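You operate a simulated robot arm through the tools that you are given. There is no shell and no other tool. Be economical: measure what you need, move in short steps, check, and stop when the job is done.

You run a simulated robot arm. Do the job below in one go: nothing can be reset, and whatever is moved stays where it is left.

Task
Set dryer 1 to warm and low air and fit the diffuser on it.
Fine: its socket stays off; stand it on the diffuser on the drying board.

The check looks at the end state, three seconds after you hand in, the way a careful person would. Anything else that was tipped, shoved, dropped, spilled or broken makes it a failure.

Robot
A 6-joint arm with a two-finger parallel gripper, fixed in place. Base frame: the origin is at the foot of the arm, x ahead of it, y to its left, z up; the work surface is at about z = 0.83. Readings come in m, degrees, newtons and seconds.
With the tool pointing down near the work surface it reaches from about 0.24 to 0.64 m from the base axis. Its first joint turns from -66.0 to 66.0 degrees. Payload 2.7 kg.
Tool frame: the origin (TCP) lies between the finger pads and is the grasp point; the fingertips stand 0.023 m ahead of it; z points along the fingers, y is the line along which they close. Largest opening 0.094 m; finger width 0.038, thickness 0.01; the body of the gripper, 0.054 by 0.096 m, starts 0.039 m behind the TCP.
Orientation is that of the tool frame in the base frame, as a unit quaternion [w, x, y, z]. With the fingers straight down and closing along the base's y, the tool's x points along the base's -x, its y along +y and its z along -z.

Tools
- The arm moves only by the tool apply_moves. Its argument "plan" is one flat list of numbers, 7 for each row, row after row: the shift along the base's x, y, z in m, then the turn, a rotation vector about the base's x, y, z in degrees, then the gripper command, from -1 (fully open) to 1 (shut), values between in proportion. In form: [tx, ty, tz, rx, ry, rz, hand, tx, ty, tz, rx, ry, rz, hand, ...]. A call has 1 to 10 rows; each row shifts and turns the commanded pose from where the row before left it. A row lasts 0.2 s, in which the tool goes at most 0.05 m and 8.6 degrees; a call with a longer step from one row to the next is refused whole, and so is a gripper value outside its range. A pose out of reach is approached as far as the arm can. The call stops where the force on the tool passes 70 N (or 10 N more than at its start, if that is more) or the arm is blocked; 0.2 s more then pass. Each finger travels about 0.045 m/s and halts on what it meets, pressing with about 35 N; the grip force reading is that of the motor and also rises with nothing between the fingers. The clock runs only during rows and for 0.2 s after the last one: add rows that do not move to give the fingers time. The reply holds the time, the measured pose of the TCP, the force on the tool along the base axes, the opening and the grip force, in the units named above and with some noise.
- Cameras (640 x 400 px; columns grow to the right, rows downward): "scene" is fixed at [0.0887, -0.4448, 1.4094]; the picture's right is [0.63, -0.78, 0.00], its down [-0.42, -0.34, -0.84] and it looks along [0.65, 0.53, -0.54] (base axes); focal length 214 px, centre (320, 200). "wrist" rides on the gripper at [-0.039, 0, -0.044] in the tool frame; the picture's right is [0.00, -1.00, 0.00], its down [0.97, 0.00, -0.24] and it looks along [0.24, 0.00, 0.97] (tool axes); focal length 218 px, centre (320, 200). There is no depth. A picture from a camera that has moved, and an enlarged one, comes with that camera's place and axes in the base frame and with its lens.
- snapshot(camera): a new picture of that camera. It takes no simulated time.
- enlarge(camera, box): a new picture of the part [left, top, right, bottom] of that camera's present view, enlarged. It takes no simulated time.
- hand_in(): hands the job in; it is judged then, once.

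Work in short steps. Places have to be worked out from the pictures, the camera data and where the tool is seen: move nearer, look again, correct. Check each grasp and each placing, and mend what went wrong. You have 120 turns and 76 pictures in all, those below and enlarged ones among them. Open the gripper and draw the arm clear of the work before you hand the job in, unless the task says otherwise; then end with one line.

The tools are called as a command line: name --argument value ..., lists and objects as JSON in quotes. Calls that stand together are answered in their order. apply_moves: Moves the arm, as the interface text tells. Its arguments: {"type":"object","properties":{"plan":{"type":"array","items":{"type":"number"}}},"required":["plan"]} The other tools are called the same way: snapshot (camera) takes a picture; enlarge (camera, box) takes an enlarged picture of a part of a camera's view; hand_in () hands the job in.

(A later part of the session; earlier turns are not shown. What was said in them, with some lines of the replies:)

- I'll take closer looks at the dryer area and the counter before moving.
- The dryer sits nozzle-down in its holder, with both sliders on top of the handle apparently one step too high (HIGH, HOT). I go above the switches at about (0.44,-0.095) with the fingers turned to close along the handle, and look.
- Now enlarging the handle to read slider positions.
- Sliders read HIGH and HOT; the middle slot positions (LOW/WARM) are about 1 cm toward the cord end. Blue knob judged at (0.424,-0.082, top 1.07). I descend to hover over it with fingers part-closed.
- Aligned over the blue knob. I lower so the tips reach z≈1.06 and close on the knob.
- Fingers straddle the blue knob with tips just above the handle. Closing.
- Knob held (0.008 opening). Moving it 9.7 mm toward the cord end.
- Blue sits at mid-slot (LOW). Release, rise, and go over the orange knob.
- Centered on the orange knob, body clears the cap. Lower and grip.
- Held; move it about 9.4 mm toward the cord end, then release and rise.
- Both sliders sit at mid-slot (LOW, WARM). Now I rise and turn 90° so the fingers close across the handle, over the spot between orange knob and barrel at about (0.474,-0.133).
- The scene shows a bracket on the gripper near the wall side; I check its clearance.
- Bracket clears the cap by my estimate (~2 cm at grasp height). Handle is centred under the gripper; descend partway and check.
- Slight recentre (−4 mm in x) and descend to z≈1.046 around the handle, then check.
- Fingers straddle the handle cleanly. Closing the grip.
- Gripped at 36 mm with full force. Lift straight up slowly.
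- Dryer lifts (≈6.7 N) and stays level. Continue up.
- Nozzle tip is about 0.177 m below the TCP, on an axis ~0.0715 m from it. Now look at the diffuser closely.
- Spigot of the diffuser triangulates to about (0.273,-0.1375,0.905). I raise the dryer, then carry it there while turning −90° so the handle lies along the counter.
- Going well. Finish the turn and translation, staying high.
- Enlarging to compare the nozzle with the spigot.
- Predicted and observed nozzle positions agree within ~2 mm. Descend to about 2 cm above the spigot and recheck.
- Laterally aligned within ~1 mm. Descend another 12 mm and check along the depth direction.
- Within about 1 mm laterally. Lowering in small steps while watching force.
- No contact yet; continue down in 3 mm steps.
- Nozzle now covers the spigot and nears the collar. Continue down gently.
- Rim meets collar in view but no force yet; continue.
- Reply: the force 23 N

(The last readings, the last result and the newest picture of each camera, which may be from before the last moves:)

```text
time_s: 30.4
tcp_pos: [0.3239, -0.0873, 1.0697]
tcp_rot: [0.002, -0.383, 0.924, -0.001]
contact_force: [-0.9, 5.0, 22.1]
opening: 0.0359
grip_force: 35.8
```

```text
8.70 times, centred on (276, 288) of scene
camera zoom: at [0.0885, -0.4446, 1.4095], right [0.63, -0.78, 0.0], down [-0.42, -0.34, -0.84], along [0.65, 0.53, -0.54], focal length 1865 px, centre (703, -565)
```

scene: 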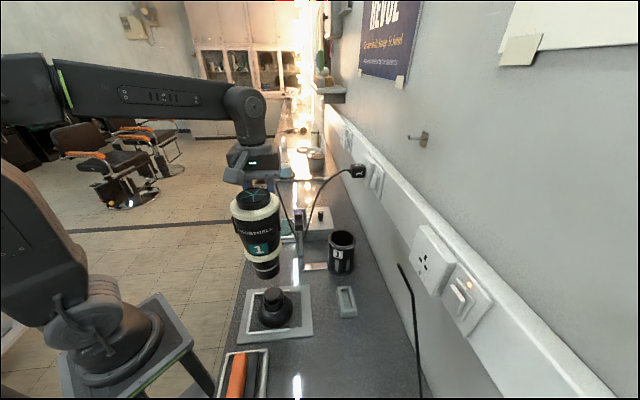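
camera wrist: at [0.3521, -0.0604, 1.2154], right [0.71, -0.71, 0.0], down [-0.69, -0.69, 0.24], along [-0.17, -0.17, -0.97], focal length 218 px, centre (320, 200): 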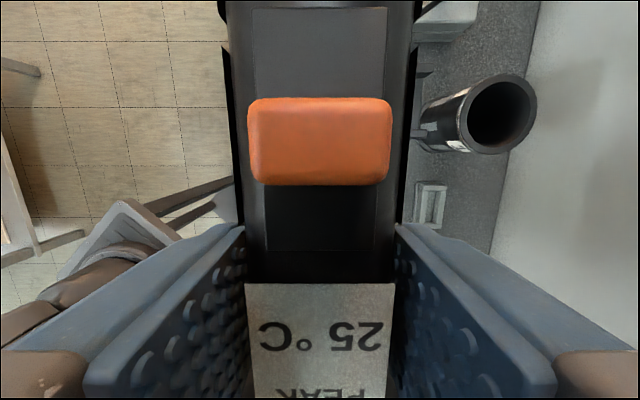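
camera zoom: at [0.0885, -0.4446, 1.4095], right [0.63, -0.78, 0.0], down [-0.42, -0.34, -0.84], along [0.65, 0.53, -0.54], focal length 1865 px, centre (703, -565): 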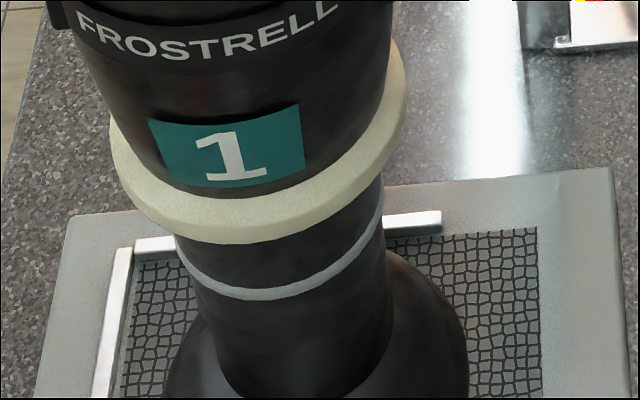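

Contact: +22 N at tip z≈0.893. I press slightly further to see whether it seats.

apply_moves --plan '[0, 0, -0.001, 0, 0, 0, 1, 0, 0, -0.001, 0, 0, 0, 1, 0, 0, 0, 0, 0, 0, 1]'

enlarge --camera "scene" --box '[250, 270, 302, 316]'

snapshot --camera "scene"

```text
time_s: 31.2
tcp_pos: [0.3242, -0.0864, 1.0679]
tcp_rot: [0.001, -0.384, 0.923, -0.001]
contact_force: [2.1, 4.9, 26.1]
opening: 0.036
grip_force: 34.6
```

```text
8.70 times, centred on (276, 293) of scene
camera zoom: at [0.0885, -0.4446, 1.4095], right [0.63, -0.78, 0.0], down [-0.42, -0.34, -0.84], along [0.65, 0.53, -0.54], focal length 1865 px, centre (703, -609)
```

zoom: 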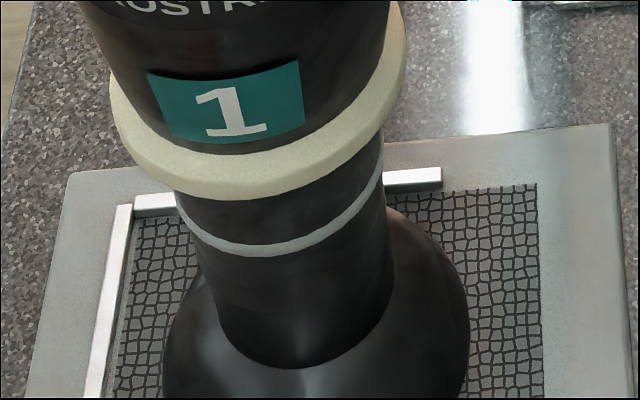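

```text
30 pictures are left
```

scene: 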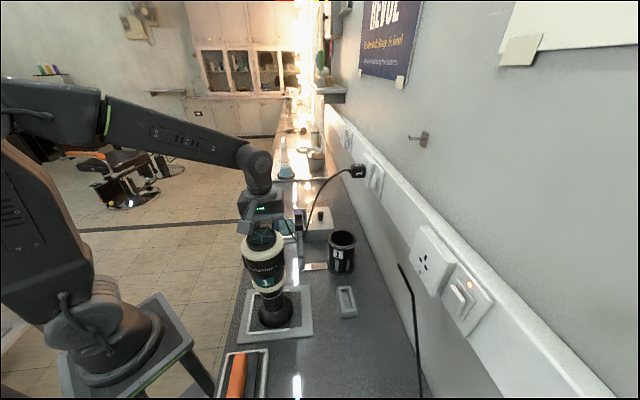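

The silver ring stopped descending, so the nozzle is on a hard stop. Close-up of the seam.

enlarge --camera "scene" --box '[260, 282, 294, 312]'

enlarge --camera "scene" --box '[225, 210, 325, 330]'

```text
13.33 times, centred on (277, 297) of scene
camera zoom: at [0.0885, -0.4446, 1.4095], right [0.63, -0.78, 0.0], down [-0.42, -0.34, -0.84], along [0.65, 0.53, -0.54], focal length 2860 px, centre (893, -1093)
```

zoom: 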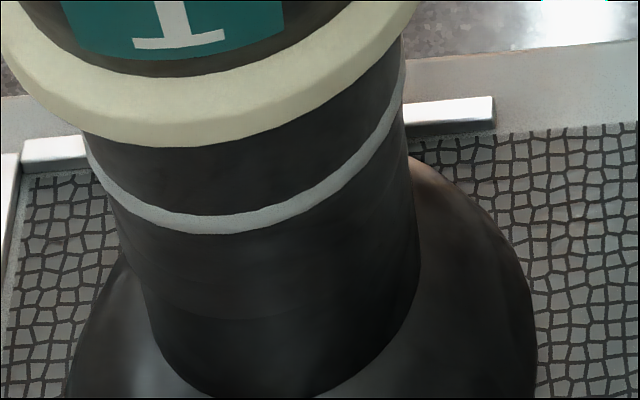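

```text
3.33 times, centred on (275, 270) of scene
camera zoom: at [0.0885, -0.4446, 1.4095], right [0.63, -0.78, 0.0], down [-0.42, -0.34, -0.84], along [0.65, 0.53, -0.54], focal length 715 px, centre (470, -33)
```

zoom: 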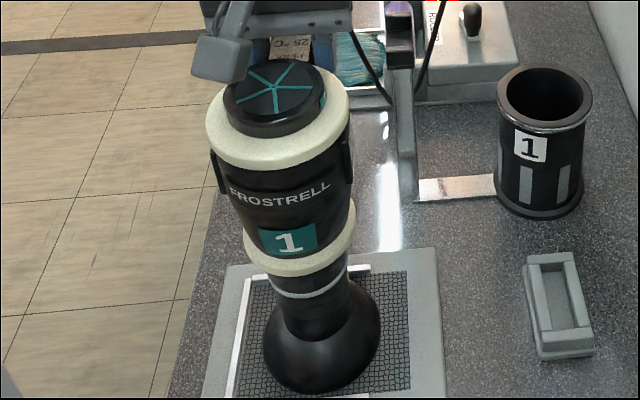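

Seam is flush, silver ring just above it. I relieve the preload by rising ~3 mm, then check force before releasing.

apply_moves --plan '[0, 0, 0.0015, 0, 0, 0, 1, 0, 0, 0.0015, 0, 0, 0, 1, 0, 0, 0, 0, 0, 0, 1]'

enlarge --camera "scene" --box '[260, 282, 294, 312]'

```text
time_s: 32.0
tcp_pos: [0.3222, -0.0875, 1.0681]
tcp_rot: [-0.003, -0.383, 0.924, 0.002]
contact_force: [-0.2, 0.1, -6.0]
opening: 0.0362
grip_force: 34.9
```

```text
13.33 times, centred on (277, 297) of scene
camera zoom: at [0.0888, -0.4449, 1.4094], right [0.63, -0.78, 0.0], down [-0.42, -0.34, -0.84], along [0.65, 0.53, -0.54], focal length 2860 px, centre (893, -1093)
```

zoom: 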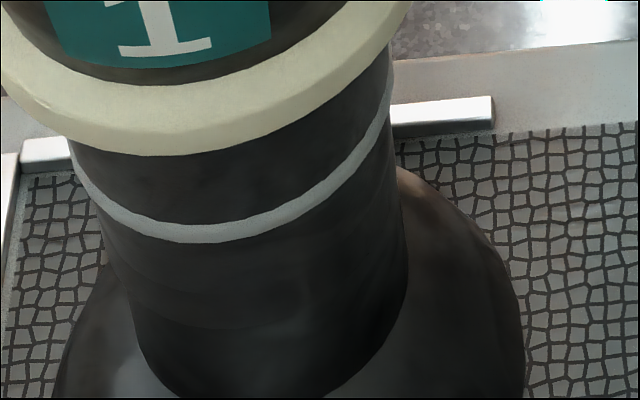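

Interesting: the diffuser settled and the nozzle sank ~2 mm more, with the arm carrying the weight again. So it was jammed by a small offset; continue down gently.

apply_moves --plan '[0, 0, -0.0015, 0, 0, 0, 1, 0, 0, -0.0015, 0, 0, 0, 1, 0, 0, 0, 0, 0, 0, 1]'

enlarge --camera "scene" --box '[260, 282, 294, 312]'

```text
time_s: 32.8
tcp_pos: [0.3231, -0.088, 1.0669]
tcp_rot: [0.0, -0.383, 0.924, 0.0]
contact_force: [-4.4, 1.8, 14.6]
opening: 0.0359
grip_force: 34.7
```

```text
13.33 times, centred on (277, 297) of scene
camera zoom: at [0.0885, -0.4447, 1.4095], right [0.63, -0.78, 0.0], down [-0.42, -0.34, -0.84], along [0.66, 0.53, -0.54], focal length 2860 px, centre (893, -1093)
```

zoom: 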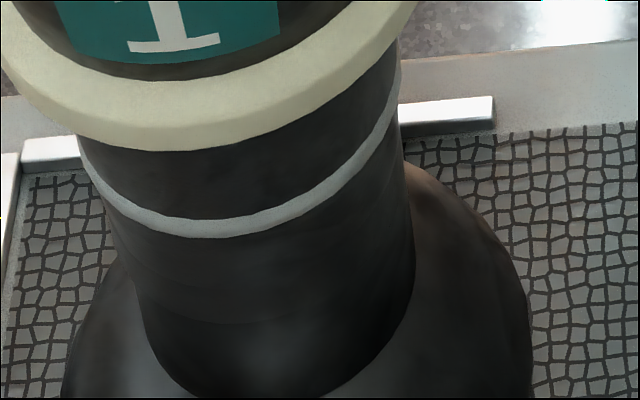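

Pressing at the handle tips the assembly, so real seating is at TCP z≈1.0675. Ease up about 1 mm so load is near zero, and then look.

apply_moves --plan '[0, 0, 0.001, 0, 0, 0, 1, 0, 0, 0, 0, 0, 0, 1]'

enlarge --camera "scene" --box '[225, 210, 325, 330]'

```text
time_s: 33.4
tcp_pos: [0.3231, -0.0876, 1.068]
tcp_rot: [-0.001, -0.382, 0.924, 0.0]
contact_force: [-2.4, -0.5, 6.6]
opening: 0.0359
grip_force: 34.6
```

```text
3.33 times, centred on (275, 270) of scene
camera zoom: at [0.0886, -0.4448, 1.4094], right [0.63, -0.78, 0.0], down [-0.42, -0.34, -0.84], along [0.65, 0.53, -0.54], focal length 715 px, centre (470, -33)
```

zoom: 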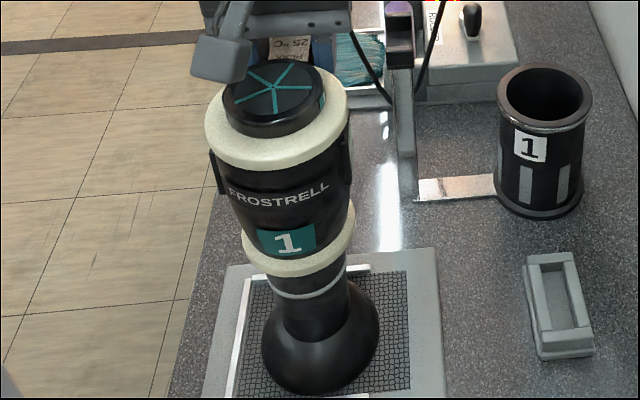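

Ease another 0.8 mm to unload, then open the fingers gently.

apply_moves --plan '[0, 0, 0.0008, 0, 0, 0, 1, 0, 0, 0, 0, 0, 0, 1, 0, 0, 0, 0, 0, 0, 0.1, 0, 0, 0, 0, 0, 0, -0.1, 0, 0, 0, 0, 0, 0, -0.2]'

enlarge --camera "scene" --box '[225, 210, 325, 330]'

snapshot --camera "wrist"

```text
time_s: 34.6
tcp_pos: [0.3229, -0.087, 1.0687]
tcp_rot: [-0.001, -0.383, 0.924, 0.0]
contact_force: [-0.2, 0.1, -0.2]
opening: 0.0563
grip_force: 0.1
```

```text
3.33 times, centred on (275, 270) of scene
camera zoom: at [0.0887, -0.4448, 1.4094], right [0.63, -0.78, 0.0], down [-0.42, -0.34, -0.84], along [0.65, 0.53, -0.54], focal length 715 px, centre (470, -33)
```

zoom: 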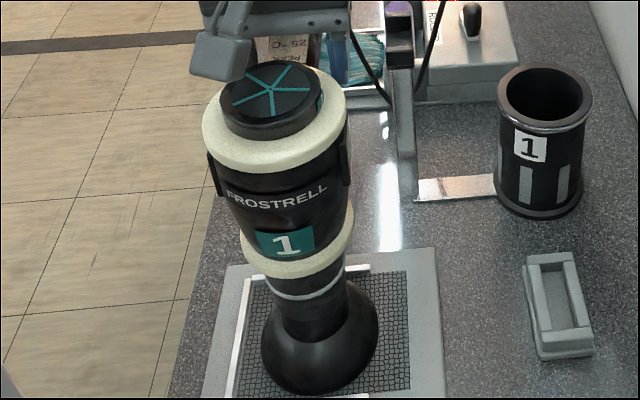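

```text
23 pictures are left
camera wrist: at [0.3509, -0.0599, 1.1124], right [0.71, -0.71, 0.0], down [-0.69, -0.69, 0.24], along [-0.17, -0.17, -0.97], focal length 218 px, centre (320, 200)
```

wrist: 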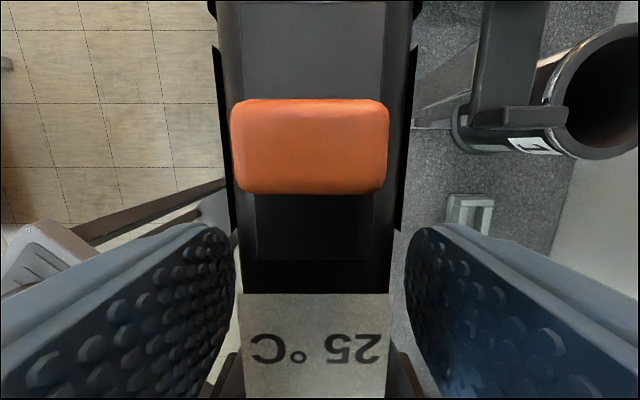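

It stands by itself. Rising straight up with clearance each side of the handle.

apply_moves --plan '[0, 0, 0.015, 0, 0, 0, -0.2, 0, 0, 0.02, 0, 0, 0, -0.2, 0, 0, 0.03, 0, 0, 0, -0.2, 0, 0, 0.03, 0, 0, 0, -0.2, 0, 0, 0.03, 0, 0, 0, -0.2, 0, 0, 0, 0, 0, 0, -0.2]'

snapshot --camera "wrist"

enlarge --camera "scene" --box '[205, 190, 355, 340]'

```text
time_s: 36.0
tcp_pos: [0.3222, -0.0866, 1.1954]
tcp_rot: [-0.001, -0.383, 0.924, -0.001]
contact_force: [-0.5, 0.2, -0.4]
opening: 0.0564
grip_force: 0.0
```

```text
22 pictures are left
camera wrist: at [0.3504, -0.0598, 1.238], right [0.71, -0.71, 0.0], down [-0.69, -0.69, 0.24], along [-0.17, -0.17, -0.97], focal length 218 px, centre (320, 200)
```

wrist: 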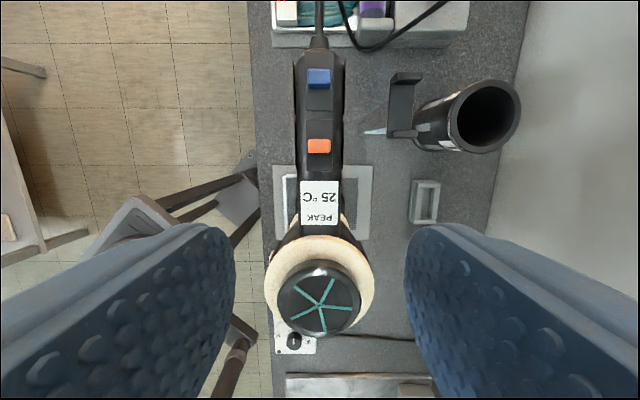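

```text
2.67 times, centred on (280, 265) of scene
camera zoom: at [0.0887, -0.4448, 1.4094], right [0.63, -0.78, 0.0], down [-0.42, -0.34, -0.84], along [0.65, 0.53, -0.54], focal length 572 px, centre (427, 27)
```

zoom: 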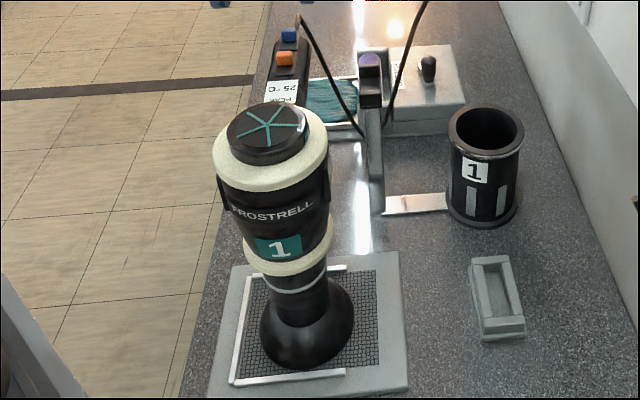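

Dryer stands upright; projections match a vertical axis within ~2 mm. Check seam and slider states up close.

enlarge --camera "scene" --box '[258, 276, 298, 312]'

enlarge --camera "wrist" --box '[270, 40, 370, 240]'

```text
11.11 times, centred on (278, 294) of scene
camera zoom: at [0.0887, -0.4448, 1.4094], right [0.63, -0.78, 0.0], down [-0.42, -0.34, -0.84], along [0.65, 0.53, -0.54], focal length 2383 px, centre (787, -844)
```

zoom: 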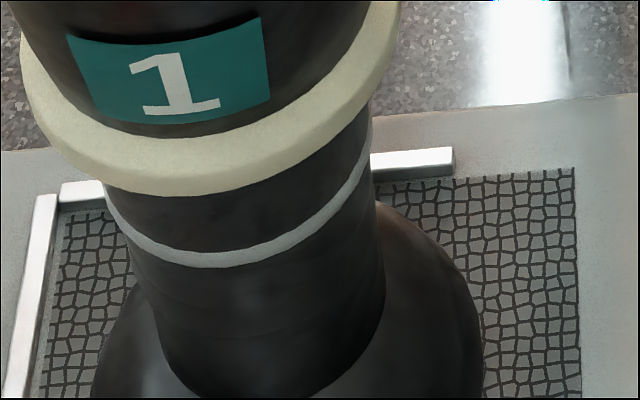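

```text
2.00 times, centred on (320, 140) of wrist
camera zoom: at [0.3504, -0.0598, 1.238], right [0.71, -0.71, 0.0], down [-0.69, -0.69, 0.24], along [-0.17, -0.17, -0.97], focal length 436 px, centre (320, 320)
```

zoom: 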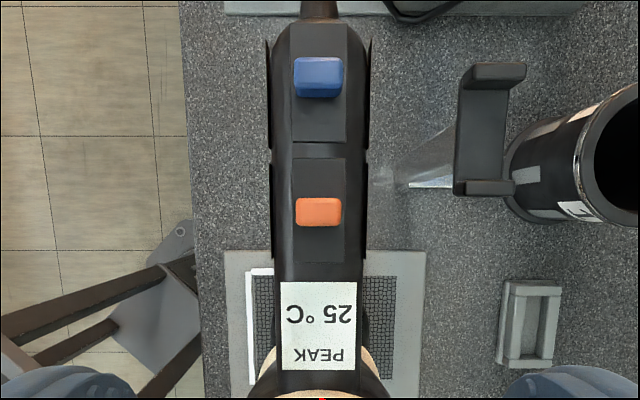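

Sliders still read LOW and WARM. To be sure the diffuser is fully on, I'll press gently on the cap along the axis with closed fingers; first move above it.

apply_moves --plan '[-0.017, -0.017, 0, 0, 0, 0, 0.4, -0.017, -0.017, 0, 0, 0, 0, 1, -0.016, -0.0175, 0, 0, 0, 0, 1, 0, 0, -0.02, 0, 0, 0, 1, 0, 0, -0.02, 0, 0, 0, 1, 0, 0, -0.01, 0, 0, 0, 1, 0, 0, 0, 0, 0, 0, 1]'

snapshot --camera "wrist"

enlarge --camera "scene" --box '[205, 170, 355, 320]'

```text
time_s: 37.6
tcp_pos: [0.2736, -0.1384, 1.1429]
tcp_rot: [0.0, -0.383, 0.924, -0.001]
contact_force: [0.1, -0.6, 0.5]
opening: 0.0
grip_force: 35.4
```

```text
18 pictures are left
camera wrist: at [0.3012, -0.1112, 1.1867], right [0.71, -0.71, 0.0], down [-0.69, -0.69, 0.24], along [-0.17, -0.17, -0.97], focal length 218 px, centre (320, 200)
```

wrist: 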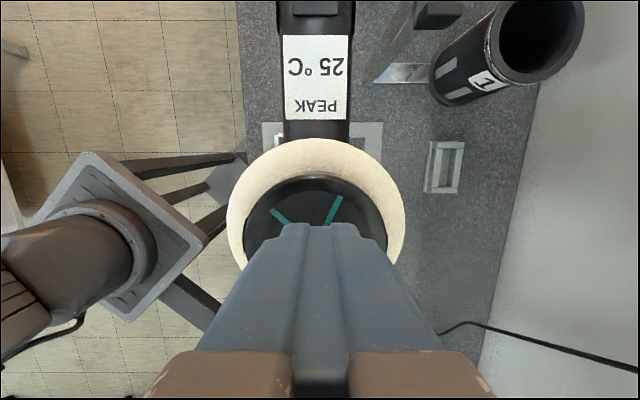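

```text
2.67 times, centred on (280, 245) of scene
camera zoom: at [0.0887, -0.4448, 1.4094], right [0.63, -0.78, 0.0], down [-0.42, -0.34, -0.84], along [0.65, 0.53, -0.54], focal length 572 px, centre (427, 80)
```

zoom: 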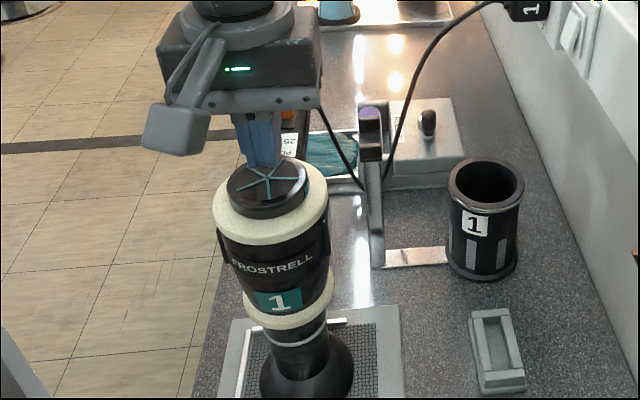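

Centred above the cap. Lower in small steps until a modest force.

apply_moves --plan '[0, 0, -0.008, 0, 0, 0, 1, 0, 0, -0.006, 0, 0, 0, 1, 0, 0, -0.002, 0, 0, 0, 1, 0, 0, -0.002, 0, 0, 0, 1, 0, 0, 0, 0, 0, 0, 1]'

```text
time_s: 38.8
tcp_pos: [0.2727, -0.1393, 1.1266]
tcp_rot: [0.0, -0.382, 0.924, 0.0]
contact_force: [0.1, -0.8, 3.3]
opening: 0.0001
grip_force: 34.9
```

Just touching. Press on by 1 mm steps.

apply_moves --plan '[0, 0, -0.001, 0, 0, 0, 1, 0, 0, -0.001, 0, 0, 0, 1, 0, 0, 0, 0, 0, 0, 1]'

apply_moves --plan '[0, 0, -0.001, 0, 0, 0, 1, 0, 0, 0, 0, 0, 0, 1]'

enlarge --camera "scene" --box '[258, 276, 298, 312]'

```text
time_s: 39.6
tcp_pos: [0.2733, -0.1399, 1.126]
tcp_rot: [0.002, -0.383, 0.924, -0.002]
contact_force: [-1.0, 1.3, 27.4]
opening: 0.0
grip_force: 35.1
```

```text
time_s: 40.2
tcp_pos: [0.2739, -0.1397, 1.1241]
tcp_rot: [0.002, -0.384, 0.924, -0.003]
contact_force: [-2.7, 1.1, 39.3]
opening: 0.0
grip_force: 35.1
```

```text
11.11 times, centred on (278, 294) of scene
camera zoom: at [0.0883, -0.4446, 1.4095], right [0.63, -0.78, 0.0], down [-0.42, -0.34, -0.84], along [0.66, 0.53, -0.54], focal length 2383 px, centre (787, -844)
```

zoom: 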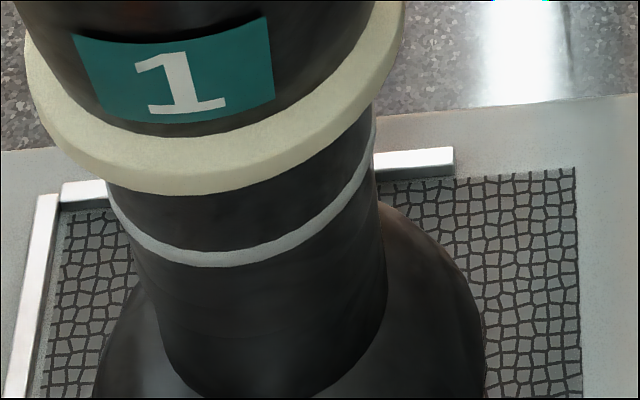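

At 39 N axial the nozzle goes no deeper: fully seated. Withdraw upward and away, opening the gripper.

apply_moves --plan '[0, 0, 0.005, 0, 0, 0, 1, 0, 0, 0.02, 0, 0, 0, 1, 0, 0, 0.04, 0, 0, 0, 1, 0, 0, 0.04, 0, 0, 0, 0, 0, 0, 0.04, 0, 0, 0, -1, 0, 0.02, 0.03, 0, 0, 0, -1, 0, 0.03, 0.02, 0, 0, 0, -1, 0, 0.04, 0, 0, 0, 0, -1, 0, 0.04, 0, 0, 0, 0, -1, 0, 0, 0, 0, 0, 0, -1]'

snapshot --camera "scene"

snapshot --camera "wrist"

enlarge --camera "scene" --box '[205, 170, 355, 320]'

```text
time_s: 42.4
tcp_pos: [0.2727, -0.0098, 1.3174]
tcp_rot: [0.0, -0.382, 0.924, 0.0]
contact_force: [0.3, -1.2, -0.5]
opening: 0.0938
grip_force: 0.0
```

```text
15 pictures are left
```

scene: 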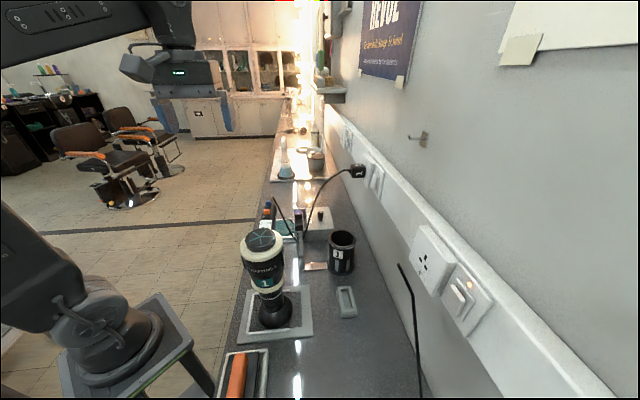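

```text
14 pictures are left
camera wrist: at [0.3006, 0.0179, 1.3615], right [0.71, -0.71, 0.0], down [-0.69, -0.69, 0.24], along [-0.17, -0.17, -0.97], focal length 218 px, centre (320, 200)
```

wrist: 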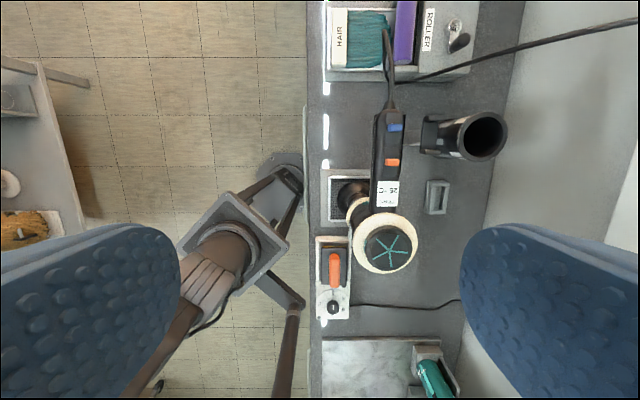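

```text
2.67 times, centred on (280, 245) of scene
camera zoom: at [0.0887, -0.4448, 1.4094], right [0.63, -0.78, 0.0], down [-0.42, -0.34, -0.84], along [0.65, 0.53, -0.54], focal length 572 px, centre (427, 80)
```

zoom: 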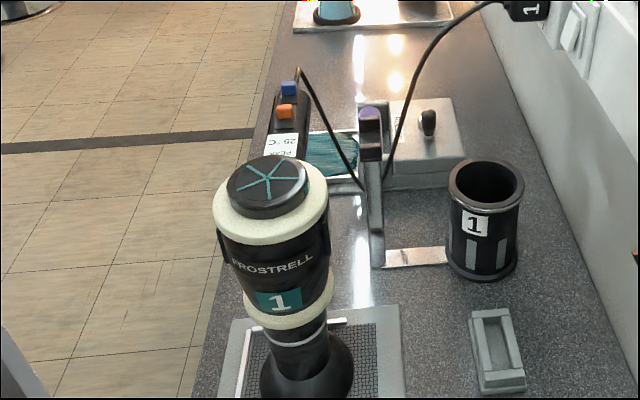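

Everything is standing and the rest is undisturbed. One last look at the sliders.

enlarge --camera "wrist" --box '[350, 95, 430, 215]'

```text
3.33 times, centred on (390, 155) of wrist
camera zoom: at [0.3006, 0.0179, 1.3615], right [0.71, -0.71, 0.0], down [-0.69, -0.69, 0.24], along [-0.17, -0.17, -0.97], focal length 728 px, centre (87, 350)
```

zoom: 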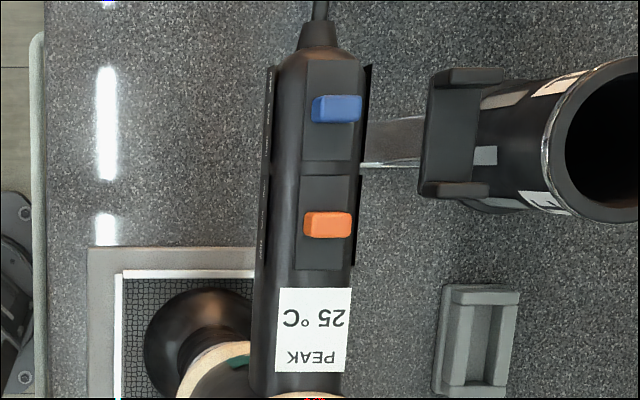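

Both sliders are at mid-slot (LOW and WARM), the dryer stands on the diffuser, and the arm is clear.

hand_in

```text
The job is handed in.
```

Dryer 1 is set to warm and low air and stands upright on its diffuser on the mesh board, which I took to be the drying board. The nozzle would not go any deeper when pressed with about 39 N. Its socket was not touched.
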